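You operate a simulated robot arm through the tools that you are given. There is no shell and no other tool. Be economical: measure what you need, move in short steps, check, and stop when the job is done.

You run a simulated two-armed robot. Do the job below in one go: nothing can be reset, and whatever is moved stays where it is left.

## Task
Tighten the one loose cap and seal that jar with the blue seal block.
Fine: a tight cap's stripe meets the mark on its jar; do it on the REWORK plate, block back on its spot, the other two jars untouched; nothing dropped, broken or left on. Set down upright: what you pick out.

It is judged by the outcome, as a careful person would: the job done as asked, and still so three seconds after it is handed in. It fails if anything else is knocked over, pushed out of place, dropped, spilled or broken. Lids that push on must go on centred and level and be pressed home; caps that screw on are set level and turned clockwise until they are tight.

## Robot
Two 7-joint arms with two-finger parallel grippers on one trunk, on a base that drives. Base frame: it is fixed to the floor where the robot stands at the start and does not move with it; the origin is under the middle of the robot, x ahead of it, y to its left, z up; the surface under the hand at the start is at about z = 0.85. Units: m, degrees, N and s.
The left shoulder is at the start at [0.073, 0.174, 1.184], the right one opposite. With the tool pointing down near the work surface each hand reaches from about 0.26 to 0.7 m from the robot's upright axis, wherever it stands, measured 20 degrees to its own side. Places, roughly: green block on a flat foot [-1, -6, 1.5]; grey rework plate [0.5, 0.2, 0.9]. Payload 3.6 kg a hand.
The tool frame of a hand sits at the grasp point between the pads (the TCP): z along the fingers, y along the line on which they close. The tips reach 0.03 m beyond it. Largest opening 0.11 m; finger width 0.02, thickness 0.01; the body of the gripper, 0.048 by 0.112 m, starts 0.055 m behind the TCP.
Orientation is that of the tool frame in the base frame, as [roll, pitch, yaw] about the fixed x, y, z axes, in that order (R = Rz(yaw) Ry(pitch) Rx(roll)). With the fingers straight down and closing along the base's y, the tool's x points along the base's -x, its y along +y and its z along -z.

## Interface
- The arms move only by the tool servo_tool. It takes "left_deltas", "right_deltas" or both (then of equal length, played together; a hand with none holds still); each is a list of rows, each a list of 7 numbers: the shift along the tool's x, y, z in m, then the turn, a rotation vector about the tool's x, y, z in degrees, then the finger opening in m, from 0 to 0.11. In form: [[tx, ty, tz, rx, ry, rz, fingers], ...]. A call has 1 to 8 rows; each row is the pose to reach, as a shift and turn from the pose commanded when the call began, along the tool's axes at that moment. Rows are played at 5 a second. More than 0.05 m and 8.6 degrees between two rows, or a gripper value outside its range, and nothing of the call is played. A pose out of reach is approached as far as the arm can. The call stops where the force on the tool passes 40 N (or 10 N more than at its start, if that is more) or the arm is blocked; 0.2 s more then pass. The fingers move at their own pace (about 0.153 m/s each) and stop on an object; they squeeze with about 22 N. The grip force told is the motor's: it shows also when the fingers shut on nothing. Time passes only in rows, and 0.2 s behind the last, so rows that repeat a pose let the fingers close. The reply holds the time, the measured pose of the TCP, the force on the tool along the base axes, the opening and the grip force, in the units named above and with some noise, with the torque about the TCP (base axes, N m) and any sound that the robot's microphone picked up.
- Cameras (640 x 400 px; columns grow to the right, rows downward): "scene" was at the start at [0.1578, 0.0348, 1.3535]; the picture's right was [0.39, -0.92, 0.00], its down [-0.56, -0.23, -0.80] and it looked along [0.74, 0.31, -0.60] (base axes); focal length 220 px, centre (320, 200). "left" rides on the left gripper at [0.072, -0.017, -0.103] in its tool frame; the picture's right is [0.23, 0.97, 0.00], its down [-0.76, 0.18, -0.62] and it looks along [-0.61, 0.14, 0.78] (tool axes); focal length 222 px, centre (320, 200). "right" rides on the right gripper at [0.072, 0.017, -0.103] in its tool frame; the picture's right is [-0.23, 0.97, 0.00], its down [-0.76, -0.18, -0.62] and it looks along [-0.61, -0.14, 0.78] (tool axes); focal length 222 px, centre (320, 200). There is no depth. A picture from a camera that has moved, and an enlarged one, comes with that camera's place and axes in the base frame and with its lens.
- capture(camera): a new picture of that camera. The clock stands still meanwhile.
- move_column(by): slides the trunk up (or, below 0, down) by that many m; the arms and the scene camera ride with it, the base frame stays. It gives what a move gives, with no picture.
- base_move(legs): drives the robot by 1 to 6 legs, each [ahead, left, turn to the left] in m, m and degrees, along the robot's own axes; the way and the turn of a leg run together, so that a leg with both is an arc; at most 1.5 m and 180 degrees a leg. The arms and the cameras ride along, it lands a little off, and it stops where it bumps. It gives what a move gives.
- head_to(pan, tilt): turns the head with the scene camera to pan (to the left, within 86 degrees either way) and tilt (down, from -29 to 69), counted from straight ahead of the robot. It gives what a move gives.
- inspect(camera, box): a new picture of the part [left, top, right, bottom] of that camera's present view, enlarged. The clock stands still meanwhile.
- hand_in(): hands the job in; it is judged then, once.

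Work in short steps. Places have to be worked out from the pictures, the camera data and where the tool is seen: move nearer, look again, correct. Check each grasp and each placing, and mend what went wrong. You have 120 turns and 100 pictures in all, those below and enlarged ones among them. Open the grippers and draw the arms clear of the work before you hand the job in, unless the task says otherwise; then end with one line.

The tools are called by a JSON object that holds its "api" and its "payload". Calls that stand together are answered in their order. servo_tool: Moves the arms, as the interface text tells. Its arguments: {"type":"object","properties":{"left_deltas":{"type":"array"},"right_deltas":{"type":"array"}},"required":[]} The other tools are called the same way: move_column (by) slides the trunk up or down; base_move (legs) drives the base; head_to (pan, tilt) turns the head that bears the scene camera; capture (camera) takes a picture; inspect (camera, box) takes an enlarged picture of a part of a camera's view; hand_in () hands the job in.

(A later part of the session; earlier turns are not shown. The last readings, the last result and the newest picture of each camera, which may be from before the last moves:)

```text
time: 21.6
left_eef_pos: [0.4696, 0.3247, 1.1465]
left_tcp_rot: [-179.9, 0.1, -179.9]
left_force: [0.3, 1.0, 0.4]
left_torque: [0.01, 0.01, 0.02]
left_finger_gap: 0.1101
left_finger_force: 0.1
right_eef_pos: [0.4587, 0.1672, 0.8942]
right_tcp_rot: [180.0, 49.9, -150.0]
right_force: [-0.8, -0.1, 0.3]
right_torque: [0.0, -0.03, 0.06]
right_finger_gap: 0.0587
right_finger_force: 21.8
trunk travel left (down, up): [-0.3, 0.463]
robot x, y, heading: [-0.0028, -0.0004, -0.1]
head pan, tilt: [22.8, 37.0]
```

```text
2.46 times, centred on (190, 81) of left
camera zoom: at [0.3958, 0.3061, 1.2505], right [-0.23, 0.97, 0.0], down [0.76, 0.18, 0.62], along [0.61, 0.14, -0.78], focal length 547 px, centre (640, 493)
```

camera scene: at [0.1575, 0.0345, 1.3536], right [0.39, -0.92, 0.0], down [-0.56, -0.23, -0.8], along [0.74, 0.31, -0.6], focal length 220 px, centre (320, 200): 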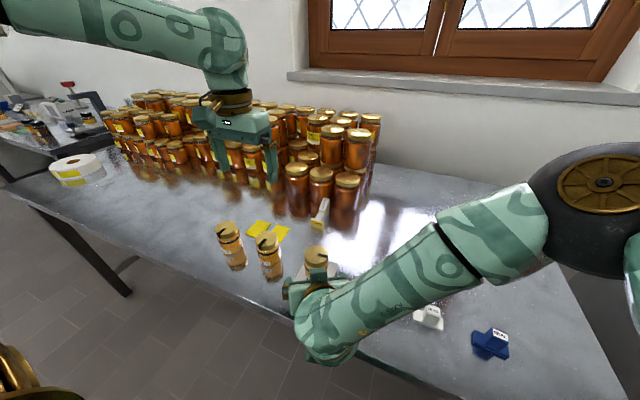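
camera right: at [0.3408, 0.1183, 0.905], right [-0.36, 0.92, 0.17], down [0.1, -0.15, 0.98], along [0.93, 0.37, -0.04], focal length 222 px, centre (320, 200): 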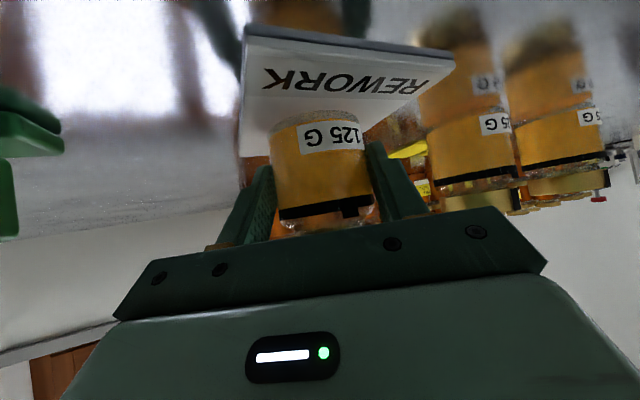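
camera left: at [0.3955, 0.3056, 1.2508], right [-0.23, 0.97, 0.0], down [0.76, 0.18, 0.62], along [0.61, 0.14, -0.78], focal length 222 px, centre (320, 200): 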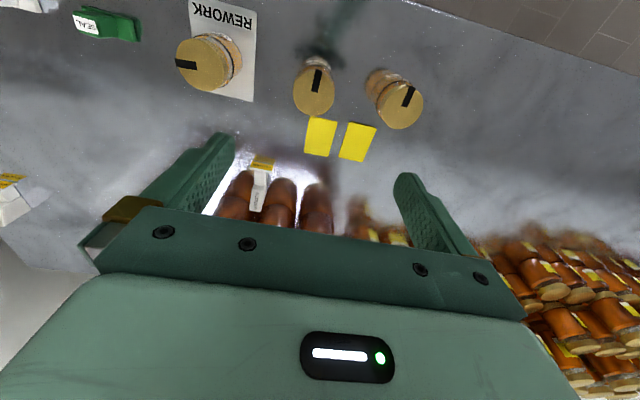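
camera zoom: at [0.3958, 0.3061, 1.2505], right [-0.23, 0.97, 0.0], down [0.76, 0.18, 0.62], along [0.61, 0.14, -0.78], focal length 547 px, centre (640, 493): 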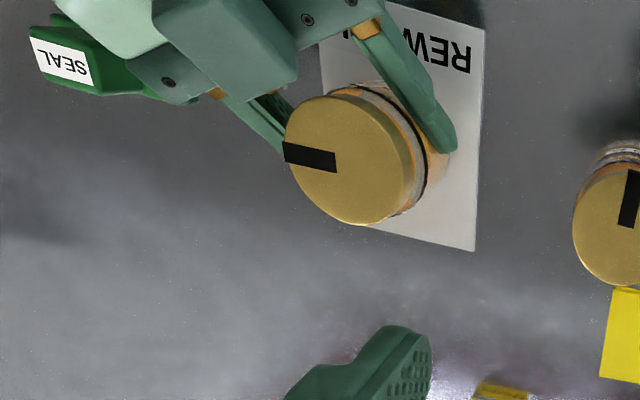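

The right hand holds the jar body (gap 0.0587) and the jar didn't move visibly. Now the left hand yaws 68° anticlockwise while coming over the cap, still high.

{"api": "servo_tool", "payload": {"left_deltas": [[0, -0.02, 0, 0, 0, -8.5, 0.11], [0, -0.04, 0, 0, 0, -17, 0.11], [0, -0.06, 0, 0, 0, -25.5, 0.11], [0, -0.08, 0, 0, 0, -34, 0.11], [0, -0.1, 0, 0, 0, -42.5, 0.11], [0, -0.12, 0, 0, 0, -51, 0.11], [0, -0.14, 0, 0, 0, -59.5, 0.11], [0, -0.152, 0, 0, 0, -68, 0.11]]}}

{"api": "capture", "payload": {"camera": "left"}}

{"api": "capture", "payload": {"camera": "scene"}}

```text
time: 23.4
left_eef_pos: [0.4674, 0.1709, 1.1473]
left_tcp_rot: [180.0, -0.1, -111.9]
left_force: [-0.5, 0.0, -0.4]
left_torque: [0.0, 0.01, 0.0]
left_finger_gap: 0.1102
left_finger_force: 0.0
right_eef_pos: [0.4574, 0.1672, 0.8945]
right_tcp_rot: [-179.9, 50.0, -150.0]
right_force: [0.2, 0.4, 0.3]
right_torque: [-0.01, 0.02, 0.01]
right_finger_gap: 0.0591
right_finger_force: 22.2
trunk travel left (down, up): [-0.3, 0.463]
robot x, y, heading: [-0.0013, 0.0006, 0.2]
head pan, tilt: [22.8, 37.0]
```

```text
62 pictures are left
camera left: at [0.4575, 0.0965, 1.2502], right [-0.99, 0.15, 0.0], down [0.12, 0.77, 0.62], along [0.1, 0.62, -0.78], focal length 222 px, centre (320, 200)
```

left: 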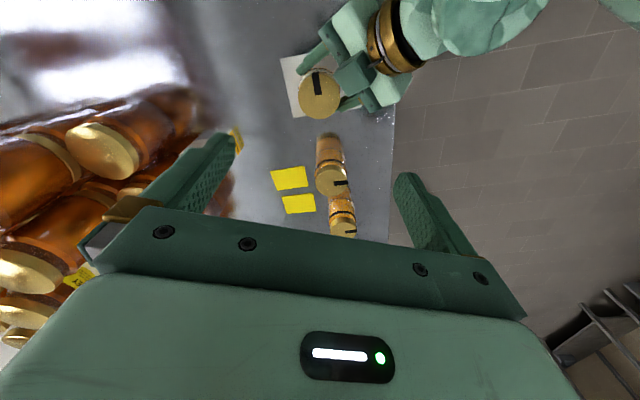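

```text
61 pictures are left
camera scene: at [0.1583, 0.0347, 1.3534], right [0.39, -0.92, 0.0], down [-0.56, -0.23, -0.8], along [0.74, 0.31, -0.6], focal length 220 px, centre (320, 200)
```

scene: 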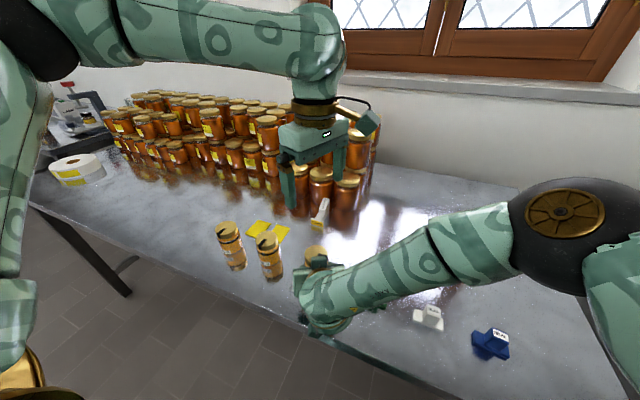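

Cap seen at ≈(0.470, 0.170), the hand is nearly over it. I narrow the fingers to 0.07 and descend to just above the cap to recheck the centring.

{"api": "servo_tool", "payload": {"left_deltas": [[0, 0, 0.04, 0, 0, 0, 0.07], [0, 0, 0.08, 0, 0, 0, 0.07], [0, 0, 0.12, 0, 0, 0, 0.07], [0, 0, 0.15, 0, 0, 0, 0.07], [0, 0, 0.15, 0, 0, 0, 0.07]]}}

{"api": "capture", "payload": {"camera": "left"}}

{"api": "inspect", "payload": {"camera": "scene", "box": [250, 190, 390, 290]}}

```text
time: 24.6
left_eef_pos: [0.4696, 0.1714, 0.9957]
left_tcp_rot: [-179.9, 0.0, -111.9]
left_force: [0.2, 0.2, 0.2]
left_torque: [0.01, 0.04, -0.03]
left_finger_gap: 0.0698
left_finger_force: 0.0
right_eef_pos: [0.458, 0.1667, 0.8934]
right_tcp_rot: [-179.9, 49.9, -150.1]
right_force: [0.1, 0.4, 0.2]
right_torque: [-0.02, 0.06, -0.02]
right_finger_gap: 0.0593
right_finger_force: 21.7
trunk travel left (down, up): [-0.3, 0.463]
robot x, y, heading: [-0.0036, 0.002, -0.0]
head pan, tilt: [22.8, 37.0]
```

```text
60 pictures are left
camera left: at [0.4572, 0.0967, 1.0998], right [-0.99, 0.15, 0.0], down [0.12, 0.77, 0.62], along [0.1, 0.62, -0.78], focal length 222 px, centre (320, 200)
```

left: 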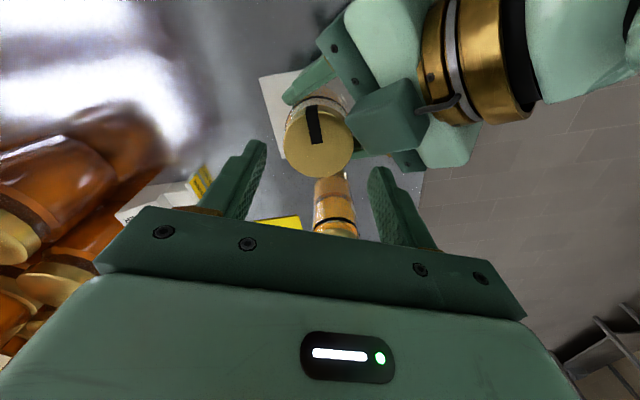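

```text
4.00 times, centred on (320, 240) of scene
camera zoom: at [0.1581, 0.0348, 1.3535], right [0.39, -0.92, 0.0], down [-0.56, -0.23, -0.8], along [0.74, 0.31, -0.6], focal length 882 px, centre (320, 40)
```

zoom: 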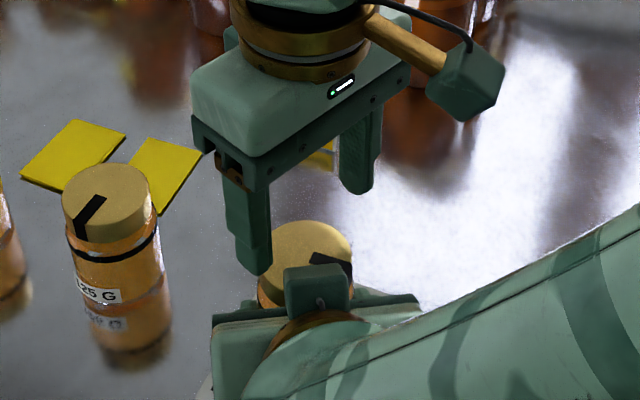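

There's a hump on the upper side of the right gripper (top near z 0.995), so I keep the left finger line within ±30° of perpendicular to the right hand: swings from azimuth 150° to 90°. I rotate 8° clockwise and descend so the tips sit around the cap (TCP z ≈ 0.956).

{"api": "servo_tool", "payload": {"left_deltas": [[0, 0, 0.0, 0, 0, 8, 0.07], [0, 0, 0.015, 0, 0, 8, 0.07], [0, 0, 0.03, 0, 0, 8, 0.07], [0, 0, 0.04, 0, 0, 8, 0.07], [0, 0, 0.04, 0, 0, 8, 0.07]]}}

{"api": "capture", "payload": {"camera": "left"}}

{"api": "inspect", "payload": {"camera": "scene", "box": [250, 190, 390, 290]}}

```text
time: 25.8
left_eef_pos: [0.4693, 0.1712, 0.9557]
left_tcp_rot: [-179.9, 0.0, -119.9]
left_force: [0.0, 0.4, -0.7]
left_torque: [0.02, -0.02, -0.04]
left_finger_gap: 0.0703
left_finger_force: 0.0
right_eef_pos: [0.4579, 0.1659, 0.8939]
right_tcp_rot: [-180.0, 50.0, -150.0]
right_force: [-1.2, 0.1, 0.1]
right_torque: [-0.01, 0.01, 0.01]
right_finger_gap: 0.0589
right_finger_force: 21.9
trunk travel left (down, up): [-0.3, 0.463]
robot x, y, heading: [0.0008, 0.0011, 0.3]
head pan, tilt: [22.8, 37.0]
```

```text
58 pictures are left
camera left: at [0.4473, 0.0996, 1.0606], right [-0.96, 0.29, 0.0], down [0.23, 0.75, 0.62], along [0.18, 0.6, -0.78], focal length 222 px, centre (320, 200)
```

left: 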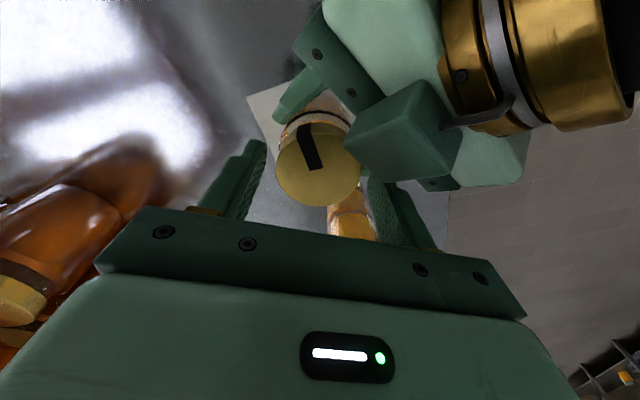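

```text
4.00 times, centred on (320, 240) of scene
camera zoom: at [0.1582, 0.0348, 1.3534], right [0.39, -0.92, 0.0], down [-0.56, -0.23, -0.8], along [0.74, 0.31, -0.6], focal length 882 px, centre (320, 40)
```

zoom: 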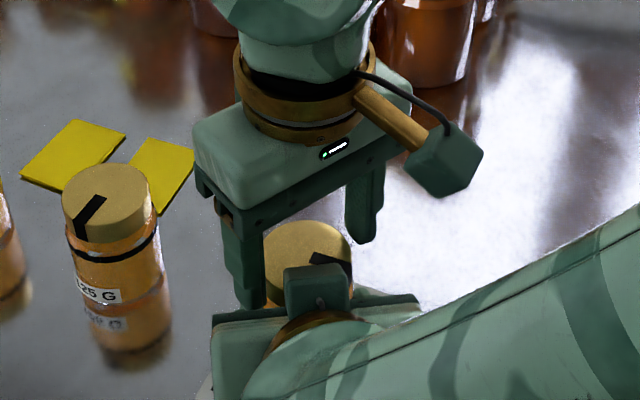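

Tips surround the cap with clearance to the hump. I close the left fingers on the cap.

{"api": "servo_tool", "payload": {"left_deltas": [[0, 0, 0, 0, 0, 0, 0.06], [0, 0, 0, 0, 0, 0, 0.03], [0, 0, 0, 0, 0, 0, 0.03], [0, 0, 0, 0, 0, 0, 0.03]]}}

{"api": "capture", "payload": {"camera": "left"}}

```text
time: 26.8
left_eef_pos: [0.4688, 0.1704, 0.9574]
left_tcp_rot: [-179.9, 0.0, -119.9]
left_force: [1.9, -0.7, 0.3]
left_torque: [-0.03, -0.07, 0.0]
left_finger_gap: 0.0548
left_finger_force: 22.2
right_eef_pos: [0.4577, 0.1661, 0.8951]
right_tcp_rot: [-180.0, 50.0, -150.0]
right_force: [-2.0, 1.2, 0.2]
right_torque: [0.02, 0.05, 0.02]
right_finger_gap: 0.0591
right_finger_force: 22.3
trunk travel left (down, up): [-0.3, 0.463]
robot x, y, heading: [-0.0005, -0.0004, 0.0]
head pan, tilt: [22.8, 37.0]
```

```text
56 pictures are left
camera left: at [0.4473, 0.0995, 1.0607], right [-0.96, 0.29, 0.0], down [0.23, 0.75, 0.62], along [0.18, 0.6, -0.78], focal length 222 px, centre (320, 200)
```

left: 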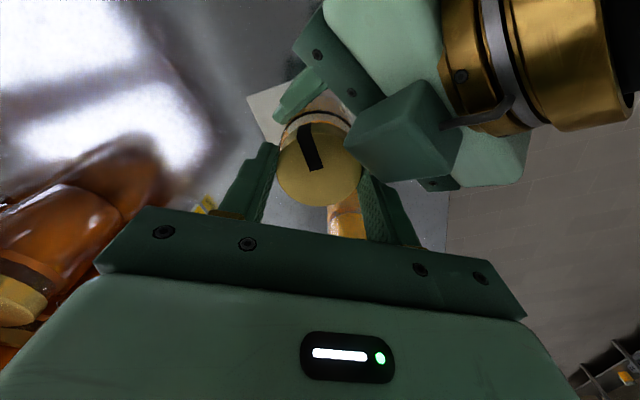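

Cap gripped (0.0548). Now the first clockwise swing of 58° about the tool axis.

{"api": "servo_tool", "payload": {"left_deltas": [[0, 0, 0, 0, 0, 7, 0.03], [0, 0, 0, 0, 0, 14, 0.03], [0, 0, 0, 0, 0, 21.5, 0.03], [0, 0, 0.0005, 0, 0, 29, 0.03], [0, 0, 0.0005, 0, 0, 36.5, 0.03], [0, 0, 0.0005, 0, 0, 44, 0.03], [0, 0, 0.0005, 0, 0, 51, 0.03], [0, 0, 0.0005, 0, 0, 58, 0.03]]}}

{"api": "capture", "payload": {"camera": "left"}}

{"api": "inspect", "payload": {"camera": "scene", "box": [250, 190, 390, 290]}}

```text
time: 28.6
left_eef_pos: [0.4681, 0.1725, 0.9566]
left_tcp_rot: [179.9, 0.1, -178.0]
left_force: [-4.6, 21.6, 1.7]
left_torque: [0.73, 0.23, 0.08]
left_finger_gap: 0.0549
left_finger_force: 22.0
right_eef_pos: [0.4586, 0.1661, 0.8942]
right_tcp_rot: [-179.9, 50.0, -150.1]
right_force: [4.6, -18.9, -0.1]
right_torque: [0.39, 0.09, -0.32]
right_finger_gap: 0.0589
right_finger_force: 21.5
trunk travel left (down, up): [-0.3, 0.463]
robot x, y, heading: [0.001, 0.0028, -0.3]
head pan, tilt: [22.8, 37.0]
```

```text
55 pictures are left
camera left: at [0.3966, 0.1518, 1.0595], right [-0.26, 0.97, 0.0], down [0.75, 0.2, 0.62], along [0.6, 0.16, -0.78], focal length 222 px, centre (320, 200)
```

left: 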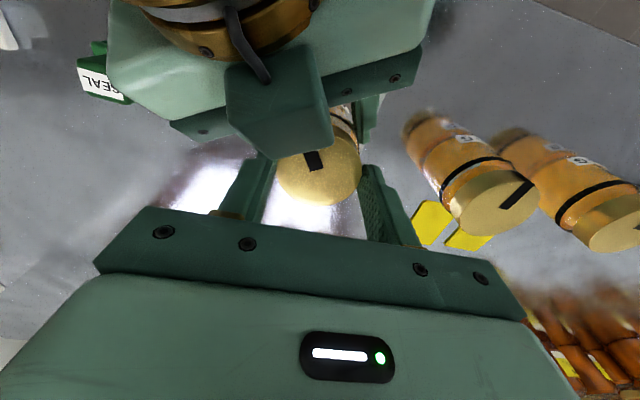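

```text
4.00 times, centred on (320, 240) of scene
camera zoom: at [0.1578, 0.0349, 1.3535], right [0.39, -0.92, 0.0], down [-0.56, -0.23, -0.8], along [0.74, 0.31, -0.6], focal length 882 px, centre (320, 40)
```

zoom: 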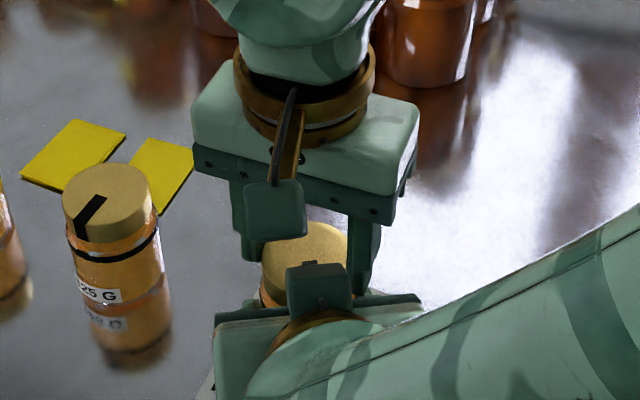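

The cap turned with the hand, but there's about 20 N side force along y: my axis is a bit too far toward −y. I open slightly, shift 2 mm in +y, and turn back for a second swing.

{"api": "servo_tool", "payload": {"left_deltas": [[0, 0, 0, 0, 0, 0, 0.068], [0, 0.001, 0, 0, 0, 0, 0.068], [0, 0.002, 0, 0, 0, 0, 0.068]]}}

{"api": "servo_tool", "payload": {"left_deltas": [[0, 0, 0, 0, 0, -7, 0.068], [0, 0, 0, 0, 0, -14, 0.068], [0, 0, 0, 0, 0, -21, 0.068], [0, 0, 0, 0, 0, -28, 0.068], [0, 0, 0, 0, 0, -35, 0.068], [0, 0, 0, 0, 0, -42, 0.068], [0, 0, 0, 0, 0, -50, 0.068], [0, 0, 0, 0, 0, -58, 0.068]]}}

{"api": "inspect", "payload": {"camera": "left", "box": [220, 80, 440, 250]}}

{"api": "inspect", "payload": {"camera": "right", "box": [220, 100, 440, 250]}}

```text
time: 29.4
left_eef_pos: [0.468, 0.1735, 0.9549]
left_tcp_rot: [179.9, 0.0, -177.8]
left_force: [0.8, -0.2, -0.2]
left_torque: [-0.02, -0.02, -0.01]
left_finger_gap: 0.0678
left_finger_force: 0.0
right_eef_pos: [0.4575, 0.1671, 0.894]
right_tcp_rot: [-180.0, 50.1, -150.0]
right_force: [-0.6, -0.4, 0.5]
right_torque: [-0.01, 0.03, 0.04]
right_finger_gap: 0.0588
right_finger_force: 22.2
trunk travel left (down, up): [-0.3, 0.463]
robot x, y, heading: [0.0004, 0.0021, 0.1]
head pan, tilt: [22.8, 37.0]
```

```text
time: 31.2
left_eef_pos: [0.4686, 0.1736, 0.9561]
left_tcp_rot: [180.0, 0.0, -119.9]
left_force: [0.5, -0.1, 0.1]
left_torque: [-0.04, -0.03, 0.0]
left_finger_gap: 0.0679
left_finger_force: 0.0
right_eef_pos: [0.4586, 0.166, 0.8945]
right_tcp_rot: [-180.0, 50.1, -150.0]
right_force: [-0.5, 1.0, -0.1]
right_torque: [0.0, 0.05, 0.0]
right_finger_gap: 0.0587
right_finger_force: 21.9
trunk travel left (down, up): [-0.3, 0.463]
robot x, y, heading: [-0.0005, -0.0002, -0.0]
head pan, tilt: [22.8, 37.0]
```

```text
2.35 times, centred on (330, 165) of left
camera zoom: at [0.447, 0.1012, 1.0598], right [-0.96, 0.29, 0.0], down [0.22, 0.75, 0.62], along [0.18, 0.6, -0.78], focal length 523 px, centre (296, 282)
```

zoom: 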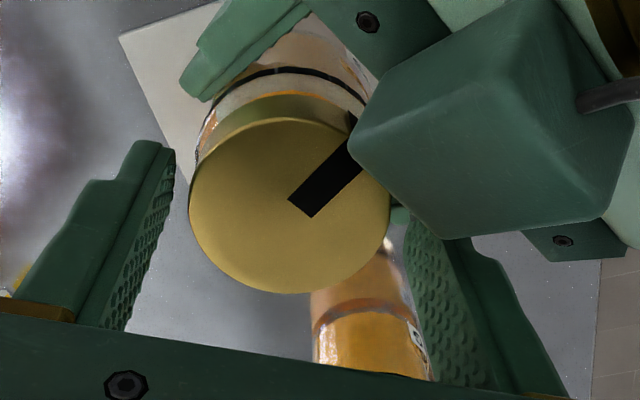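

```text
2.67 times, centred on (330, 175) of right
camera zoom: at [0.341, 0.1183, 0.9051], right [-0.36, 0.92, 0.17], down [0.1, -0.15, 0.98], along [0.93, 0.37, -0.04], focal length 592 px, centre (293, 267)
```

zoom: 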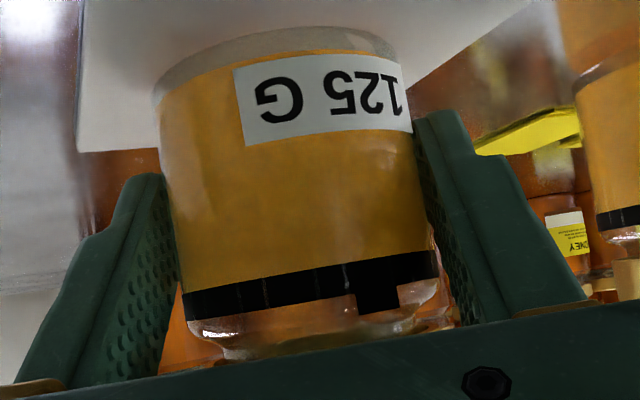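

Stripe now at azimuth ≈221°, tick unchanged at ≈169°: about 52° remain. I regrip and swing 44°, then check torque.

{"api": "servo_tool", "payload": {"left_deltas": [[0, 0, 0, 0, 0, 0, 0.06], [0, 0, 0, 0, 0, 0, 0.03], [0, 0, 0, 0, 0, 0, 0.03]]}}

{"api": "servo_tool", "payload": {"left_deltas": [[0, 0, 0, 0, 0, 7, 0.03], [0, 0, 0, 0, 0, 14, 0.03], [0, 0, 0, 0, 0, 21, 0.03], [0, 0, 0.0005, 0, 0, 28, 0.03], [0, 0, 0.0005, 0, 0, 35, 0.03], [0, 0, 0.0005, 0, 0, 42, 0.03], [0, 0, 0.0005, 0, 0, 45, 0.03]]}}

{"api": "inspect", "payload": {"camera": "left", "box": [220, 80, 440, 250]}}

{"api": "inspect", "payload": {"camera": "right", "box": [220, 100, 440, 250]}}

```text
time: 32.0
left_eef_pos: [0.4681, 0.1733, 0.9558]
left_tcp_rot: [-179.8, 0.1, -119.8]
left_force: [6.5, -2.0, -1.2]
left_torque: [-0.16, -0.23, -0.03]
left_finger_gap: 0.0552
left_finger_force: 22.1
right_eef_pos: [0.4568, 0.1668, 0.8937]
right_tcp_rot: [179.8, 49.9, -149.8]
right_force: [-6.7, 4.0, 1.6]
right_torque: [0.09, -0.09, 0.13]
right_finger_gap: 0.0589
right_finger_force: 22.2
trunk travel left (down, up): [-0.3, 0.463]
robot x, y, heading: [0.0005, 0.0042, 0.1]
head pan, tilt: [22.8, 37.0]
```

```text
time: 33.6
left_eef_pos: [0.4688, 0.1723, 0.9565]
left_tcp_rot: [-180.0, 0.1, -165.0]
left_force: [5.2, -9.4, -1.0]
left_torque: [-0.36, -0.14, 0.55]
left_finger_gap: 0.0555
left_finger_force: 22.1
right_eef_pos: [0.4579, 0.1682, 0.8952]
right_tcp_rot: [-179.9, 50.0, -150.0]
right_force: [-4.0, 10.0, -0.7]
right_torque: [-0.22, -0.17, -0.39]
right_finger_gap: 0.059
right_finger_force: 22.2
trunk travel left (down, up): [-0.3, 0.463]
robot x, y, heading: [0.0007, 0.0029, 0.1]
head pan, tilt: [22.8, 37.0]
```

```text
2.35 times, centred on (330, 165) of left
camera zoom: at [0.4034, 0.1372, 1.0595], right [-0.47, 0.88, 0.0], down [0.69, 0.37, 0.62], along [0.55, 0.29, -0.78], focal length 523 px, centre (296, 282)
```

zoom: 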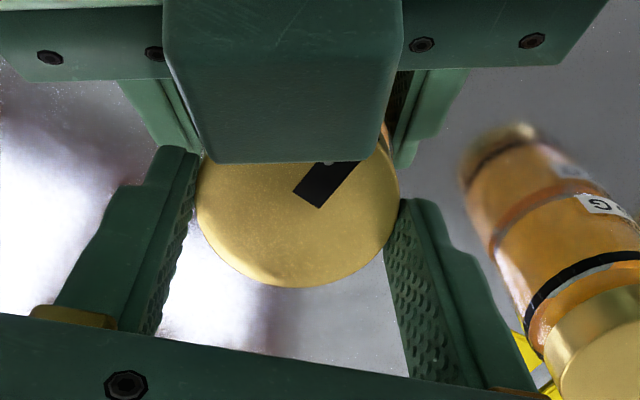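

```text
2.67 times, centred on (330, 175) of right
camera zoom: at [0.3409, 0.1185, 0.9052], right [-0.36, 0.92, 0.17], down [0.1, -0.15, 0.98], along [0.93, 0.37, -0.04], focal length 592 px, centre (293, 267)
```

zoom: 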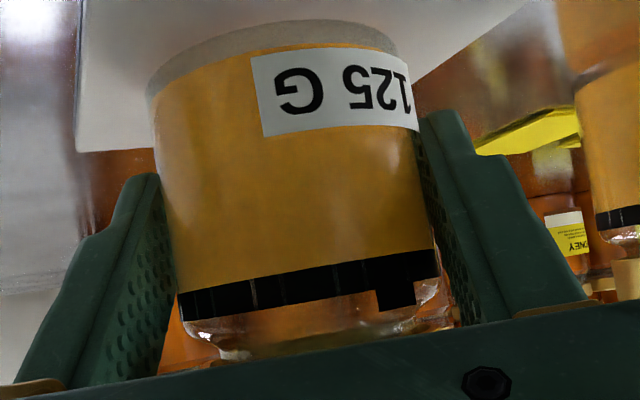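

Torque is now 0.55 N·m and the jar slipped about 9° in the right grip; stripe ≈ 178°, tick ≈ 160°. I turn a further 16° and see whether the cap advances relative to the tick.

{"api": "servo_tool", "payload": {"left_deltas": [[0, 0, 0.0005, 0, 0, 4, 0.03], [0, 0, 0.0005, 0, 0, 8, 0.03], [0, 0, 0.0005, 0, 0, 12, 0.03], [0, 0, 0.0005, 0, 0, 16, 0.03]]}}

{"api": "inspect", "payload": {"camera": "left", "box": [220, 80, 440, 250]}}

{"api": "inspect", "payload": {"camera": "right", "box": [220, 100, 440, 250]}}

```text
time: 34.6
left_eef_pos: [0.4685, 0.1718, 0.9556]
left_tcp_rot: [-179.8, 0.1, 179.0]
left_force: [7.2, -22.9, 1.1]
left_torque: [-0.8, -0.33, 0.39]
left_finger_gap: 0.0546
left_finger_force: 22.1
right_eef_pos: [0.4574, 0.1679, 0.8952]
right_tcp_rot: [179.9, 50.0, -149.9]
right_force: [-6.1, 22.1, -0.4]
right_torque: [-0.53, -0.02, -0.12]
right_finger_gap: 0.0596
right_finger_force: 22.3
trunk travel left (down, up): [-0.3, 0.463]
robot x, y, heading: [0.0031, -0.0013, -0.0]
head pan, tilt: [22.8, 37.0]
```

```text
2.35 times, centred on (330, 165) of left
camera zoom: at [0.3958, 0.156, 1.0594], right [-0.21, 0.98, 0.0], down [0.76, 0.17, 0.62], along [0.61, 0.13, -0.78], focal length 523 px, centre (296, 282)
```

zoom: 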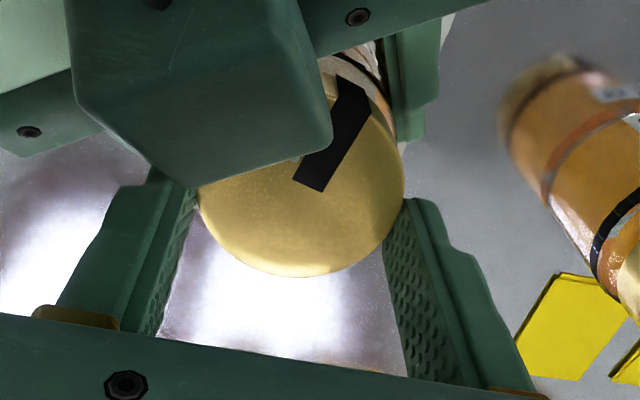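

```text
2.67 times, centred on (330, 175) of right
camera zoom: at [0.3402, 0.1189, 0.9052], right [-0.36, 0.91, 0.18], down [0.1, -0.15, 0.98], along [0.93, 0.38, -0.04], focal length 592 px, centre (293, 267)
```

zoom: 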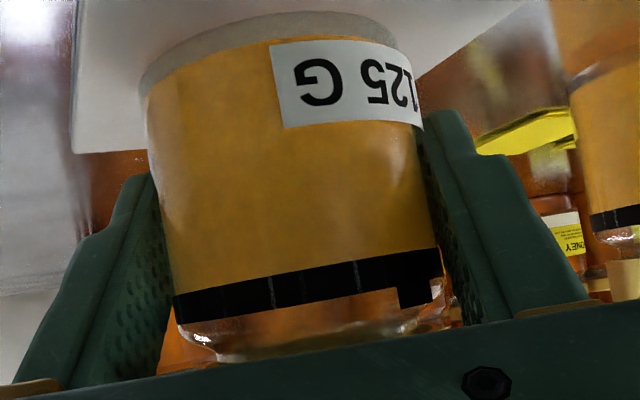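

The stripe (≈163°) is approaching the tick (≈147°) but the jar now drags along, and a 23 N side force points to my axis being too far +y this time. I release to relieve the load and re-measure the cap centre.

{"api": "servo_tool", "payload": {"left_deltas": [[0, 0, 0, 0, 0, 0, 0.068], [0, 0, 0, 0, 0, 0, 0.068]]}}

{"api": "servo_tool", "payload": {"left_deltas": [[0, 0, 0, 0, 0, -7, 0.068], [0, 0, 0, 0, 0, -14, 0.068], [0, 0, 0, 0, 0, -21, 0.068], [0, 0, 0, 0, 0, -28, 0.068], [0, 0, 0, 0, 0, -35, 0.068], [0, 0, 0, 0, 0, -42, 0.068], [0, 0, 0, 0, 0, -49, 0.068], [0, 0, 0, 0, 0, -55, 0.068]]}}

{"api": "inspect", "payload": {"camera": "left", "box": [220, 80, 440, 250]}}

{"api": "inspect", "payload": {"camera": "right", "box": [220, 100, 440, 250]}}

```text
time: 35.2
left_eef_pos: [0.4665, 0.1737, 0.9548]
left_tcp_rot: [179.9, 0.1, 179.0]
left_force: [0.5, 0.3, 0.0]
left_torque: [0.0, 0.01, -0.02]
left_finger_gap: 0.0679
left_finger_force: 0.2
right_eef_pos: [0.4589, 0.1661, 0.8942]
right_tcp_rot: [-180.0, 50.0, -150.1]
right_force: [0.8, -0.3, 0.0]
right_torque: [0.06, 0.0, -0.01]
right_finger_gap: 0.0592
right_finger_force: 22.2
trunk travel left (down, up): [-0.3, 0.463]
robot x, y, heading: [0.0029, 0.002, -0.0]
head pan, tilt: [22.8, 37.0]
```

```text
time: 37.0
left_eef_pos: [0.4678, 0.174, 0.9556]
left_tcp_rot: [-180.0, -0.1, -125.8]
left_force: [0.2, 0.1, 1.2]
left_torque: [-0.02, -0.02, 0.0]
left_finger_gap: 0.068
left_finger_force: 0.1
right_eef_pos: [0.4568, 0.1668, 0.8931]
right_tcp_rot: [179.9, 50.0, -149.9]
right_force: [0.1, 0.2, -0.9]
right_torque: [-0.03, 0.01, 0.01]
right_finger_gap: 0.0597
right_finger_force: 22.0
trunk travel left (down, up): [-0.3, 0.463]
robot x, y, heading: [-0.0017, -0.0036, 0.1]
head pan, tilt: [22.8, 37.0]
```

```text
2.35 times, centred on (330, 165) of left
camera zoom: at [0.4402, 0.104, 1.0589], right [-0.92, 0.39, 0.0], down [0.3, 0.72, 0.62], along [0.24, 0.58, -0.78], focal length 523 px, centre (296, 282)
```

zoom: 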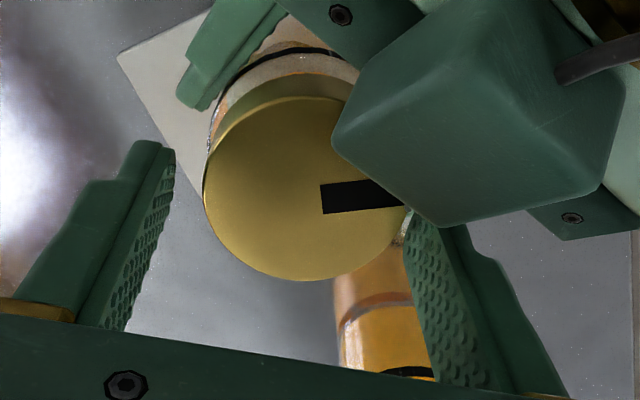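

```text
2.67 times, centred on (330, 175) of right
camera zoom: at [0.341, 0.1183, 0.905], right [-0.36, 0.92, 0.17], down [0.1, -0.15, 0.98], along [0.93, 0.37, -0.04], focal length 592 px, centre (293, 267)
```

zoom: 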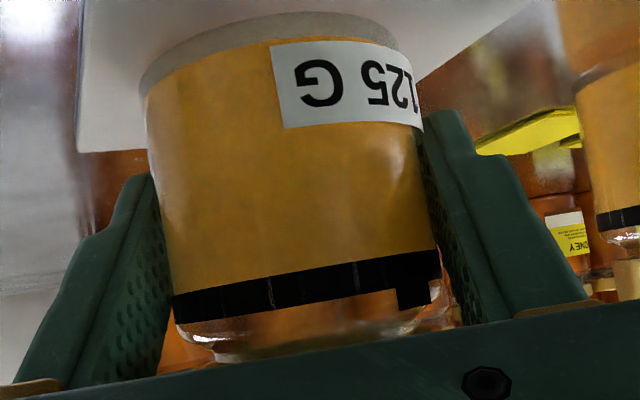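

On combining readings: the jar slid about 8 mm toward the right palm, its axis now ≈ (0.4625, 0.1694). I re-centre the left hand there, then re-grip with the right 7 mm further back for clearance.

{"api": "servo_tool", "payload": {"left_deltas": [[0.002, 0.0005, 0, 0, 0, 0, 0.068], [0.0045, 0.001, 0, 0, 0, 0, 0.068], [0.0065, 0.0015, 0, 0, 0, 0, 0.068], [0.0065, 0.0015, 0, 0, 0, 0, 0.068], [0.0065, 0.0015, 0, 0, 0, 0, 0.068], [0.0065, 0.0015, 0, 0, 0, 0, 0.068], [0.0065, 0.0015, 0, 0, 0, 0, 0.068]], "right_deltas": [[0, 0, 0, 0, 0, 0, 0.07], [0, 0, 0, 0, 0, 0, 0.07], [0.0045, 0, -0.0054, 0, 0, 0, 0.07], [0.0045, 0, -0.0054, 0, 0, 0, 0.07], [0.0045, 0, -0.0054, 0, 0, 0, 0.03], [0.0045, 0, -0.0054, 0, 0, 0, 0.03], [0.0045, 0, -0.0054, 0, 0, 0, 0.03]]}}

{"api": "inspect", "payload": {"camera": "left", "box": [220, 80, 440, 250]}}

{"api": "inspect", "payload": {"camera": "right", "box": [220, 100, 440, 250]}}

```text
time: 38.6
left_eef_pos: [0.463, 0.1688, 0.9547]
left_tcp_rot: [179.9, 0.1, -125.8]
left_force: [0.0, -0.5, -1.3]
left_torque: [-0.01, -0.02, 0.01]
left_finger_gap: 0.0681
left_finger_force: 0.0
right_eef_pos: [0.4524, 0.164, 0.8943]
right_tcp_rot: [-179.9, 50.0, -150.0]
right_force: [-0.1, 1.0, 0.5]
right_torque: [-0.16, -0.05, 0.05]
right_finger_gap: 0.0582
right_finger_force: 22.2
trunk travel left (down, up): [-0.3, 0.463]
robot x, y, heading: [-0.0012, -0.0001, 0.2]
head pan, tilt: [22.8, 37.0]
```

```text
2.35 times, centred on (330, 165) of left
camera zoom: at [0.4345, 0.0998, 1.0589], right [-0.92, 0.39, 0.0], down [0.3, 0.72, 0.62], along [0.24, 0.57, -0.78], focal length 523 px, centre (296, 282)
```

zoom: 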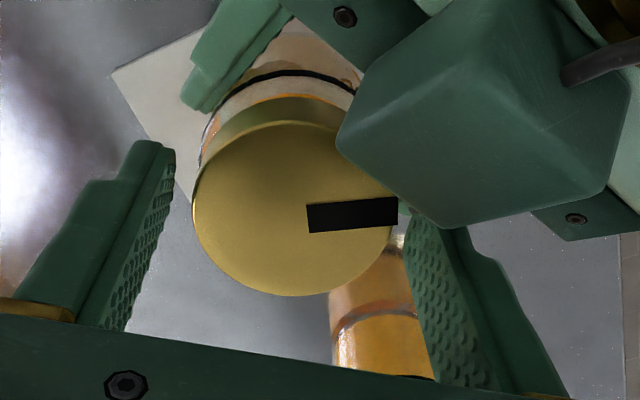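

```text
2.67 times, centred on (330, 175) of right
camera zoom: at [0.3348, 0.1148, 0.9051], right [-0.36, 0.92, 0.17], down [0.1, -0.15, 0.98], along [0.93, 0.37, -0.04], focal length 592 px, centre (293, 267)
```

zoom: 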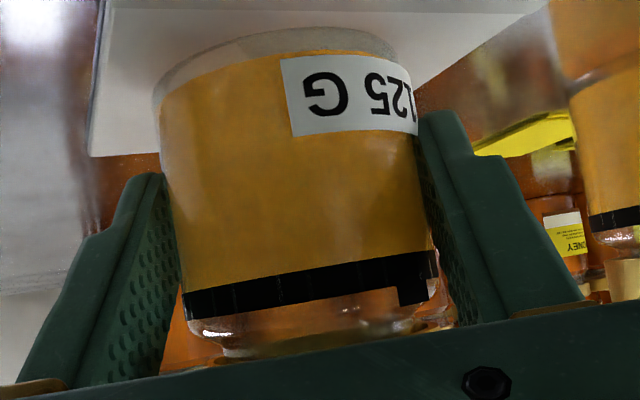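

Correcting for perspective, the tick is at about 162° and the stripe at about 163°, so they probably already meet. I regrip the cap, now centred, and turn a modest 15° further to check that it's truly tight.

{"api": "servo_tool", "payload": {"left_deltas": [[0, 0, 0, 0, 0, 0, 0.055], [0, 0, 0, 0, 0, 0, 0.03], [0, 0, 0, 0, 0, 0, 0.03], [0, 0, 0, 0, 0, 3, 0.03], [0, 0, 0, 0, 0, 6, 0.03], [0, 0, 0, 0, 0, 9, 0.03], [0, 0, 0, 0, 0, 12, 0.03], [0, 0, 0, 0, 0, 15, 0.03]]}}

{"api": "inspect", "payload": {"camera": "left", "box": [220, 80, 440, 250]}}

{"api": "inspect", "payload": {"camera": "right", "box": [220, 100, 440, 250]}}

```text
time: 40.4
left_eef_pos: [0.4644, 0.169, 0.9553]
left_tcp_rot: [-180.0, 0.0, -141.0]
left_force: [0.0, -1.5, 0.8]
left_torque: [0.07, 0.01, 0.64]
left_finger_gap: 0.0553
left_finger_force: 22.3
right_eef_pos: [0.4528, 0.1639, 0.893]
right_tcp_rot: [180.0, 50.0, -150.1]
right_force: [0.0, 0.5, -0.2]
right_torque: [-0.19, -0.12, -0.59]
right_finger_gap: 0.059
right_finger_force: 21.9
trunk travel left (down, up): [-0.3, 0.463]
robot x, y, heading: [-0.002, 0.0018, -0.2]
head pan, tilt: [22.8, 37.0]
```

```text
2.35 times, centred on (330, 165) of left
camera zoom: at [0.4178, 0.1095, 1.0589], right [-0.79, 0.61, 0.0], down [0.48, 0.62, 0.62], along [0.38, 0.49, -0.78], focal length 523 px, centre (296, 282)
```

zoom: 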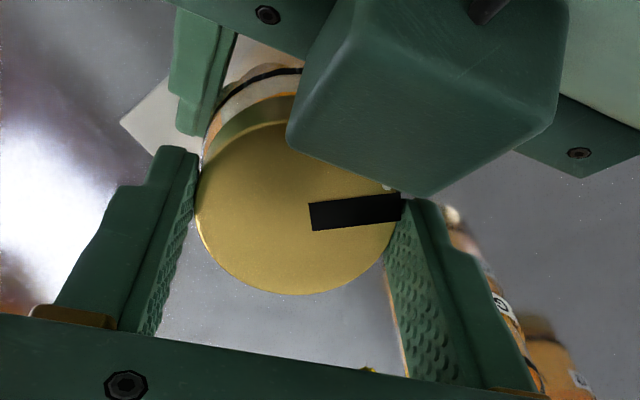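

```text
2.67 times, centred on (330, 175) of right
camera zoom: at [0.3351, 0.1148, 0.9051], right [-0.36, 0.92, 0.17], down [0.1, -0.15, 0.98], along [0.93, 0.37, -0.04], focal length 592 px, centre (293, 267)
```

zoom: 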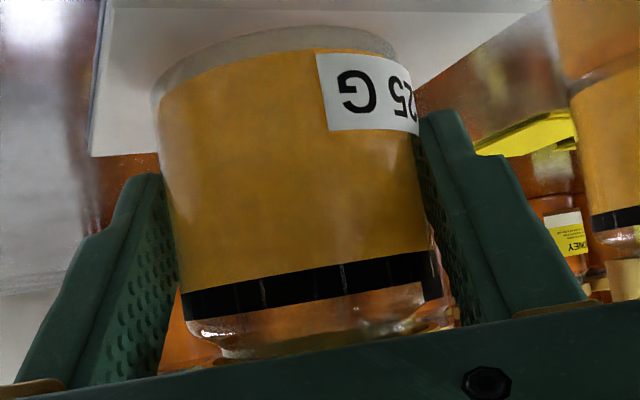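

Pure torque 0.64 N·m with cap and jar now turning together: the cap is tight. I release with both hands: left goes straight up, then the right opens and backs off along its axis.

{"api": "servo_tool", "payload": {"left_deltas": [[0, 0, 0, 0, 0, 0, 0.07], [0, 0, 0, 0, 0, 0, 0.07], [0, 0, -0.03, 0, 0, 0, 0.07], [0, 0, -0.07, 0, 0, 0, 0.07], [0, 0, -0.11, 0, 0, 0, 0.07], [0, 0, -0.15, 0, 0, 0, 0.07], [0, 0, -0.18, 0, 0, 0, 0.07]]}}

{"api": "servo_tool", "payload": {"right_deltas": [[0, 0, 0, 0, 0, 0, 0.08], [0, 0, 0, 0, 0, 0, 0.09], [0, 0, -0.02, 0, 0, 0, 0.09], [0, 0, -0.06, 0, 0, 0, 0.09], [0, 0, -0.1, 0, 0, 0, 0.09], [0, 0, -0.14, 0, 0, 0, 0.09], [0, 0, -0.18, 0, 0, 0, 0.09]]}}

{"api": "capture", "payload": {"camera": "scene"}}

{"api": "capture", "payload": {"camera": "left"}}

```text
time: 42.0
left_eef_pos: [0.4622, 0.1694, 1.1368]
left_tcp_rot: [179.9, 0.1, -140.9]
left_force: [-0.2, 0.4, -0.8]
left_torque: [0.01, 0.01, -0.03]
left_finger_gap: 0.0701
left_finger_force: 0.1
right_eef_pos: [0.4519, 0.1632, 0.8938]
right_tcp_rot: [179.9, 50.0, -150.0]
right_force: [-1.8, -1.3, 0.4]
right_torque: [-0.13, 0.0, -0.05]
right_finger_gap: 0.0588
right_finger_force: 22.3
trunk travel left (down, up): [-0.3, 0.463]
robot x, y, heading: [0.0017, 0.001, -0.2]
head pan, tilt: [22.8, 37.0]
```

```text
time: 43.8
left_eef_pos: [0.4643, 0.1695, 1.1356]
left_tcp_rot: [179.9, 0.0, -140.9]
left_force: [-0.4, 0.5, 1.0]
left_torque: [0.01, -0.03, 0.03]
left_finger_gap: 0.0698
left_finger_force: 0.0
right_eef_pos: [0.3722, 0.0928, 1.0154]
right_tcp_rot: [-178.4, 53.4, -153.5]
right_force: [1.1, -0.8, -0.3]
right_torque: [-0.03, -0.03, 0.0]
right_finger_gap: 0.0898
right_finger_force: 0.0
trunk travel left (down, up): [-0.3, 0.463]
robot x, y, heading: [0.0013, -0.0009, 0.4]
head pan, tilt: [22.8, 37.0]
stopped in row 7 (right hand): the arm was blocked; the commanded pose is now the measured one
```

```text
41 pictures are left
camera scene: at [0.1582, 0.0349, 1.3534], right [0.39, -0.92, 0.0], down [-0.56, -0.23, -0.8], along [0.74, 0.31, -0.6], focal length 220 px, centre (320, 200)
```

scene: 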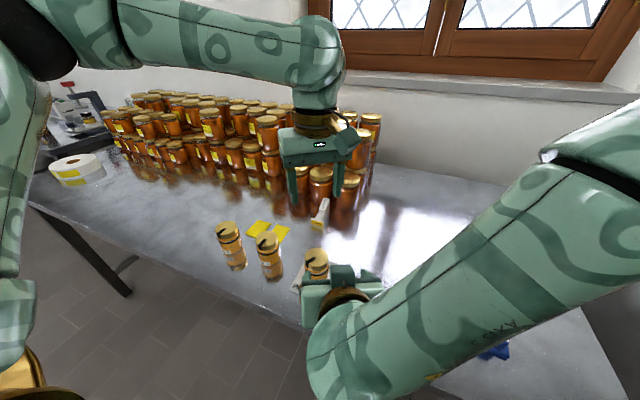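

```text
40 pictures are left
camera left: at [0.4178, 0.1096, 1.2392], right [-0.79, 0.61, 0.0], down [0.48, 0.62, 0.62], along [0.38, 0.49, -0.78], focal length 222 px, centre (320, 200)
```

left: 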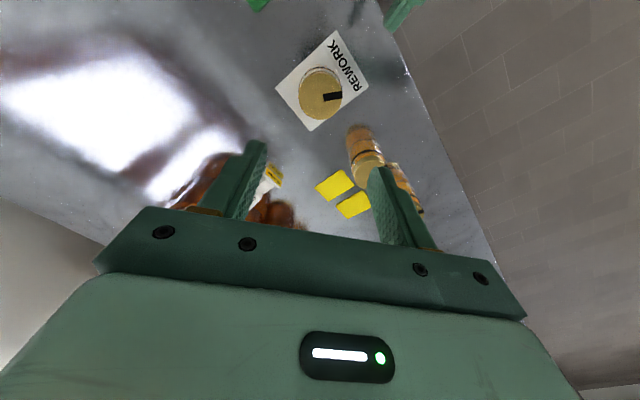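

The right arm hit its own limit on the last bit, but it's clear of the jar. I raise it, shift right, and turn it upright again.

{"api": "servo_tool", "payload": {"right_deltas": [[-0.03, 0, -0.022, 0, 5, 0, 0.09], [-0.06, -0.02, -0.045, 0, 11, 0, 0.09], [-0.08, -0.04, -0.06, 0, 18, 0, 0.09], [-0.1, -0.06, -0.07, 0, 25, 0, 0.09], [-0.1, -0.08, -0.07, 0, 32, 0, 0.09], [-0.1, -0.1, -0.07, 0, 39, 0, 0.09], [-0.1, -0.12, -0.07, 0, 46, 0, 0.09], [-0.1, -0.14, -0.07, 0, 53, 0, 0.09]]}}

{"api": "inspect", "payload": {"camera": "scene", "box": [255, 215, 375, 310]}}

```text
time: 45.6
left_eef_pos: [0.4637, 0.1681, 1.1356]
left_tcp_rot: [180.0, 0.0, -140.9]
left_force: [0.1, -0.5, 0.0]
left_torque: [0.02, -0.02, 0.04]
left_finger_gap: 0.0701
left_finger_force: 0.1
right_eef_pos: [0.4354, -0.0307, 1.1391]
right_tcp_rot: [-179.3, 0.0, -154.8]
right_force: [0.0, 0.5, -0.2]
right_torque: [-0.01, 0.0, -0.01]
right_finger_gap: 0.0899
right_finger_force: 0.0
trunk travel left (down, up): [-0.3, 0.463]
robot x, y, heading: [0.002, -0.0002, 0.1]
head pan, tilt: [22.8, 37.0]
```

```text
4.21 times, centred on (315, 262) of scene
camera zoom: at [0.1586, 0.0344, 1.3534], right [0.39, -0.92, 0.0], down [-0.56, -0.23, -0.8], along [0.74, 0.31, -0.6], focal length 928 px, centre (341, -63)
```

zoom: 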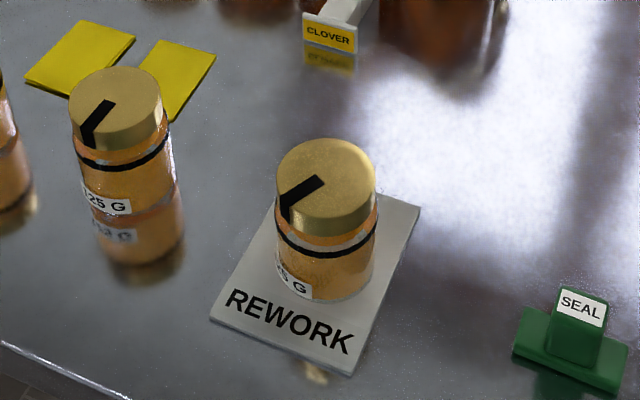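

Zoom tightly on the stripe and ring.

{"api": "inspect", "payload": {"camera": "scene", "box": [300, 240, 332, 275]}}

{"api": "inspect", "payload": {"camera": "right", "box": [320, 0, 640, 200]}}

```text
11.43 times, centred on (316, 258) of scene
camera zoom: at [0.1586, 0.0344, 1.3534], right [0.39, -0.92, 0.0], down [-0.56, -0.23, -0.8], along [0.74, 0.31, -0.6], focal length 2519 px, centre (366, -457)
```

zoom: 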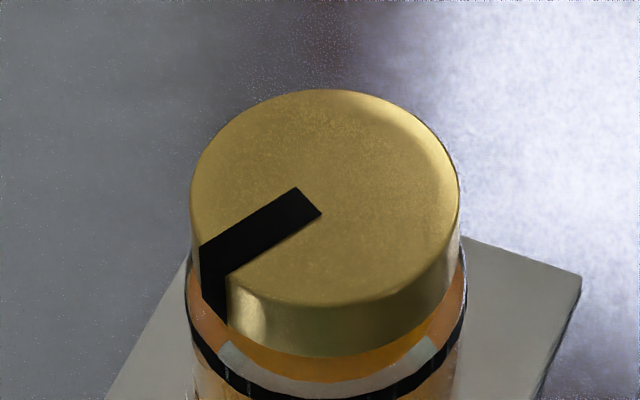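

```text
2.00 times, centred on (480, 100) of right
camera zoom: at [0.3617, -0.0458, 1.2425], right [-0.21, 0.98, -0.01], down [0.76, 0.17, 0.63], along [0.61, 0.12, -0.78], focal length 444 px, centre (0, 400)
```

zoom: 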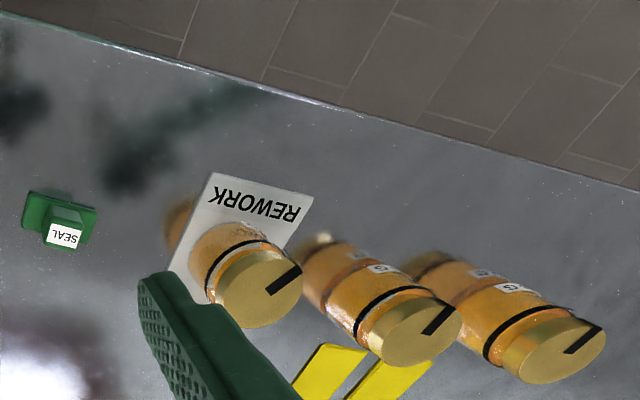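

I bring the left hand round to look at the stripe side (azimuth ~150°).

{"api": "servo_tool", "payload": {"left_deltas": [[0.008, 0.016, 0.0, 0, 0, 8.3, 0.07], [0.016, 0.032, 0.01, 0, 0, 16.6, 0.07], [0.024, 0.048, 0.02, 0, 0, 25, 0.07], [0.032, 0.064, 0.03, 0, 0, 33, 0.07], [0.04, 0.08, 0.04, 0, 0, 41, 0.07], [0.049, 0.098, 0.05, 0, 0, 49, 0.07], [0.049, 0.098, 0.06, 0, 0, 57, 0.07], [0.049, 0.098, 0.075, 0, 0, 65, 0.07]]}}

{"api": "servo_tool", "payload": {"left_deltas": [[0, 0, 0, 0, 0, 8, 0.11], [0, 0, 0, 0, 0, 16, 0.11], [0, 0, 0, 0, 0, 16, 0.11]]}}

{"api": "capture", "payload": {"camera": "left"}}

```text
time: 47.4
left_eef_pos: [0.3628, 0.2136, 1.0614]
left_tcp_rot: [179.9, 0.0, 153.9]
left_force: [-0.2, 0.0, 0.7]
left_torque: [0.02, -0.03, -0.03]
left_finger_gap: 0.0699
left_finger_force: 0.1
right_eef_pos: [0.4337, -0.0302, 1.1401]
right_tcp_rot: [-179.1, 0.1, -154.7]
right_force: [-0.2, 0.0, 0.2]
right_torque: [0.01, 0.02, 0.03]
right_finger_gap: 0.0899
right_finger_force: 0.1
trunk travel left (down, up): [-0.3, 0.463]
robot x, y, heading: [-0.0016, -0.0035, -0.1]
head pan, tilt: [22.8, 37.0]
```

```text
time: 48.2
left_eef_pos: [0.3642, 0.2141, 1.06]
left_tcp_rot: [180.0, 0.1, 137.9]
left_force: [-0.9, -0.2, -1.2]
left_torque: [0.0, -0.01, -0.01]
left_finger_gap: 0.1101
left_finger_force: 0.1
right_eef_pos: [0.434, -0.0309, 1.1397]
right_tcp_rot: [-179.0, 0.2, -154.9]
right_force: [-0.7, -0.1, 0.0]
right_torque: [-0.01, 0.02, 0.0]
right_finger_gap: 0.0898
right_finger_force: 0.0
trunk travel left (down, up): [-0.3, 0.463]
robot x, y, heading: [0.0026, 0.0015, -0.2]
head pan, tilt: [22.8, 37.0]
```

```text
36 pictures are left
camera left: at [0.2985, 0.2492, 1.1642], right [0.48, 0.88, 0.0], down [0.68, -0.38, 0.62], along [0.55, -0.3, -0.78], focal length 222 px, centre (320, 200)
```

left: 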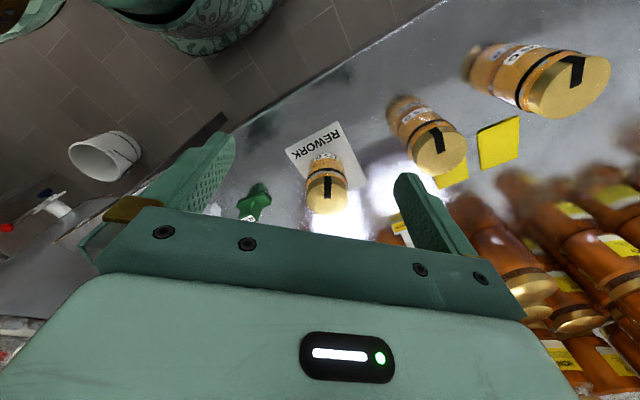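

{"api": "inspect", "payload": {"camera": "left", "box": [290, 145, 370, 220]}}

{"api": "inspect", "payload": {"camera": "left", "box": [380, 20, 620, 190]}}

```text
5.33 times, centred on (330, 182) of left
camera zoom: at [0.2985, 0.2492, 1.1642], right [0.48, 0.88, 0.0], down [0.68, -0.38, 0.62], along [0.55, -0.3, -0.78], focal length 1185 px, centre (267, 293)
```

zoom: 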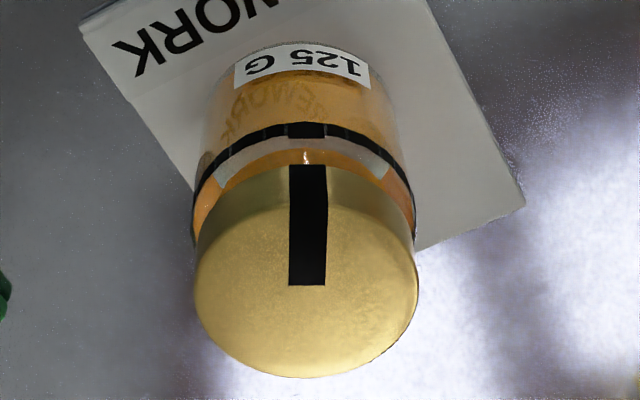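

```text
2.35 times, centred on (500, 105) of left
camera zoom: at [0.2985, 0.2492, 1.1642], right [0.48, 0.88, 0.0], down [0.68, -0.38, 0.62], along [0.55, -0.3, -0.78], focal length 523 px, centre (-104, 424)
```

zoom: 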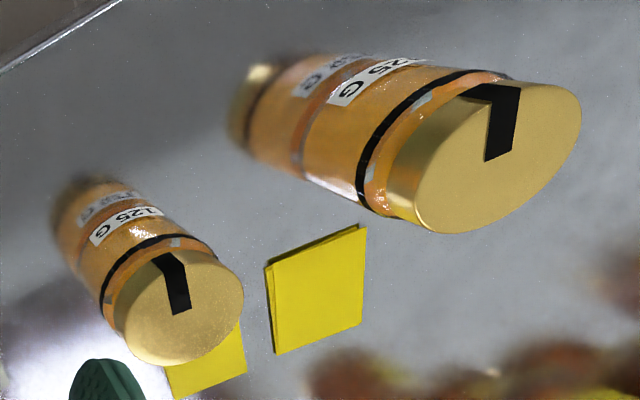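

The stripe meets the tick exactly on this jar, and the other two jars are untouched. Next the blue block: I move the left hand up and away and bring the right hand over the block, straight.

{"api": "servo_tool", "payload": {"left_deltas": [[0, 0.03, -0.02, 0, 0, 0, 0.11], [0.02, 0.06, -0.04, 0, 0, 0, 0.11], [0.05, 0.09, -0.06, 0, 0, 6, 0.11], [0.08, 0.12, -0.06, 0, 0, 0, 0.11], [0.1, 0.15, -0.06, 0, 0, -8, 0.11], [0.1, 0.18, -0.06, 0, 0, -16, 0.11], [0.1, 0.18, -0.06, 0, 0, -24, 0.11]], "right_deltas": [[0, -0.02, 0, 0, 0, 5, 0.09], [0, -0.05, 0, 0, 0, 10, 0.09], [0, -0.08, 0, 0, 0, 15, 0.09], [0, -0.11, 0, 0, 0, 20, 0.09], [0, -0.14, 0, 0, 0, 25, 0.09], [0, -0.17, 0, 0, 0, 25, 0.09], [0, -0.17, 0, 0, 0, 25, 0.09]]}}

{"api": "capture", "payload": {"camera": "right"}}

{"api": "inspect", "payload": {"camera": "scene", "box": [340, 250, 540, 375]}}

```text
time: 49.8
left_eef_pos: [0.409, 0.4165, 1.1205]
left_tcp_rot: [-179.9, 0.1, 162.2]
left_force: [-0.5, 0.7, 0.1]
left_torque: [0.01, -0.04, -0.02]
left_finger_gap: 0.1099
left_finger_force: 0.0
right_eef_pos: [0.5076, -0.1849, 1.1427]
right_tcp_rot: [-179.2, 0.5, -179.8]
right_force: [0.7, 0.3, 0.0]
right_torque: [0.01, 0.0, 0.01]
right_finger_gap: 0.0902
right_finger_force: 0.0
trunk travel left (down, up): [-0.3, 0.463]
robot x, y, heading: [0.0018, -0.0012, 0.0]
head pan, tilt: [22.8, 37.0]
```

```text
33 pictures are left
camera right: at [0.4332, -0.168, 1.245], right [0.22, 0.97, -0.01], down [0.76, -0.17, 0.63], along [0.61, -0.15, -0.77], focal length 222 px, centre (320, 200)
```

right: 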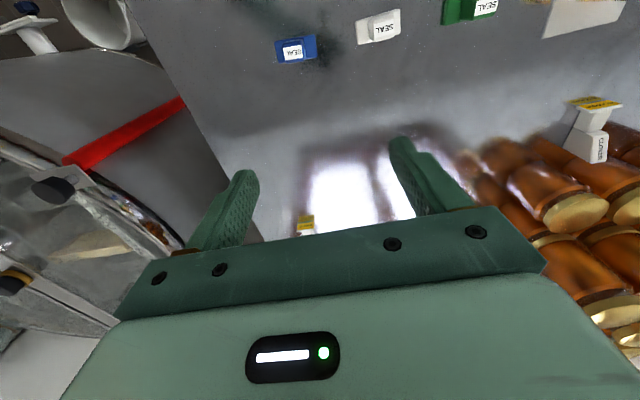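

```text
3.20 times, centred on (440, 312) of scene
camera zoom: at [0.1572, 0.0348, 1.3536], right [0.39, -0.92, 0.0], down [-0.56, -0.23, -0.8], along [0.74, 0.31, -0.6], focal length 705 px, centre (-64, -160)
```

zoom: 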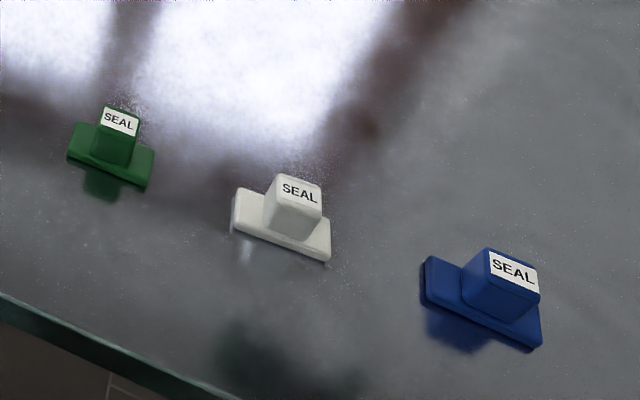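

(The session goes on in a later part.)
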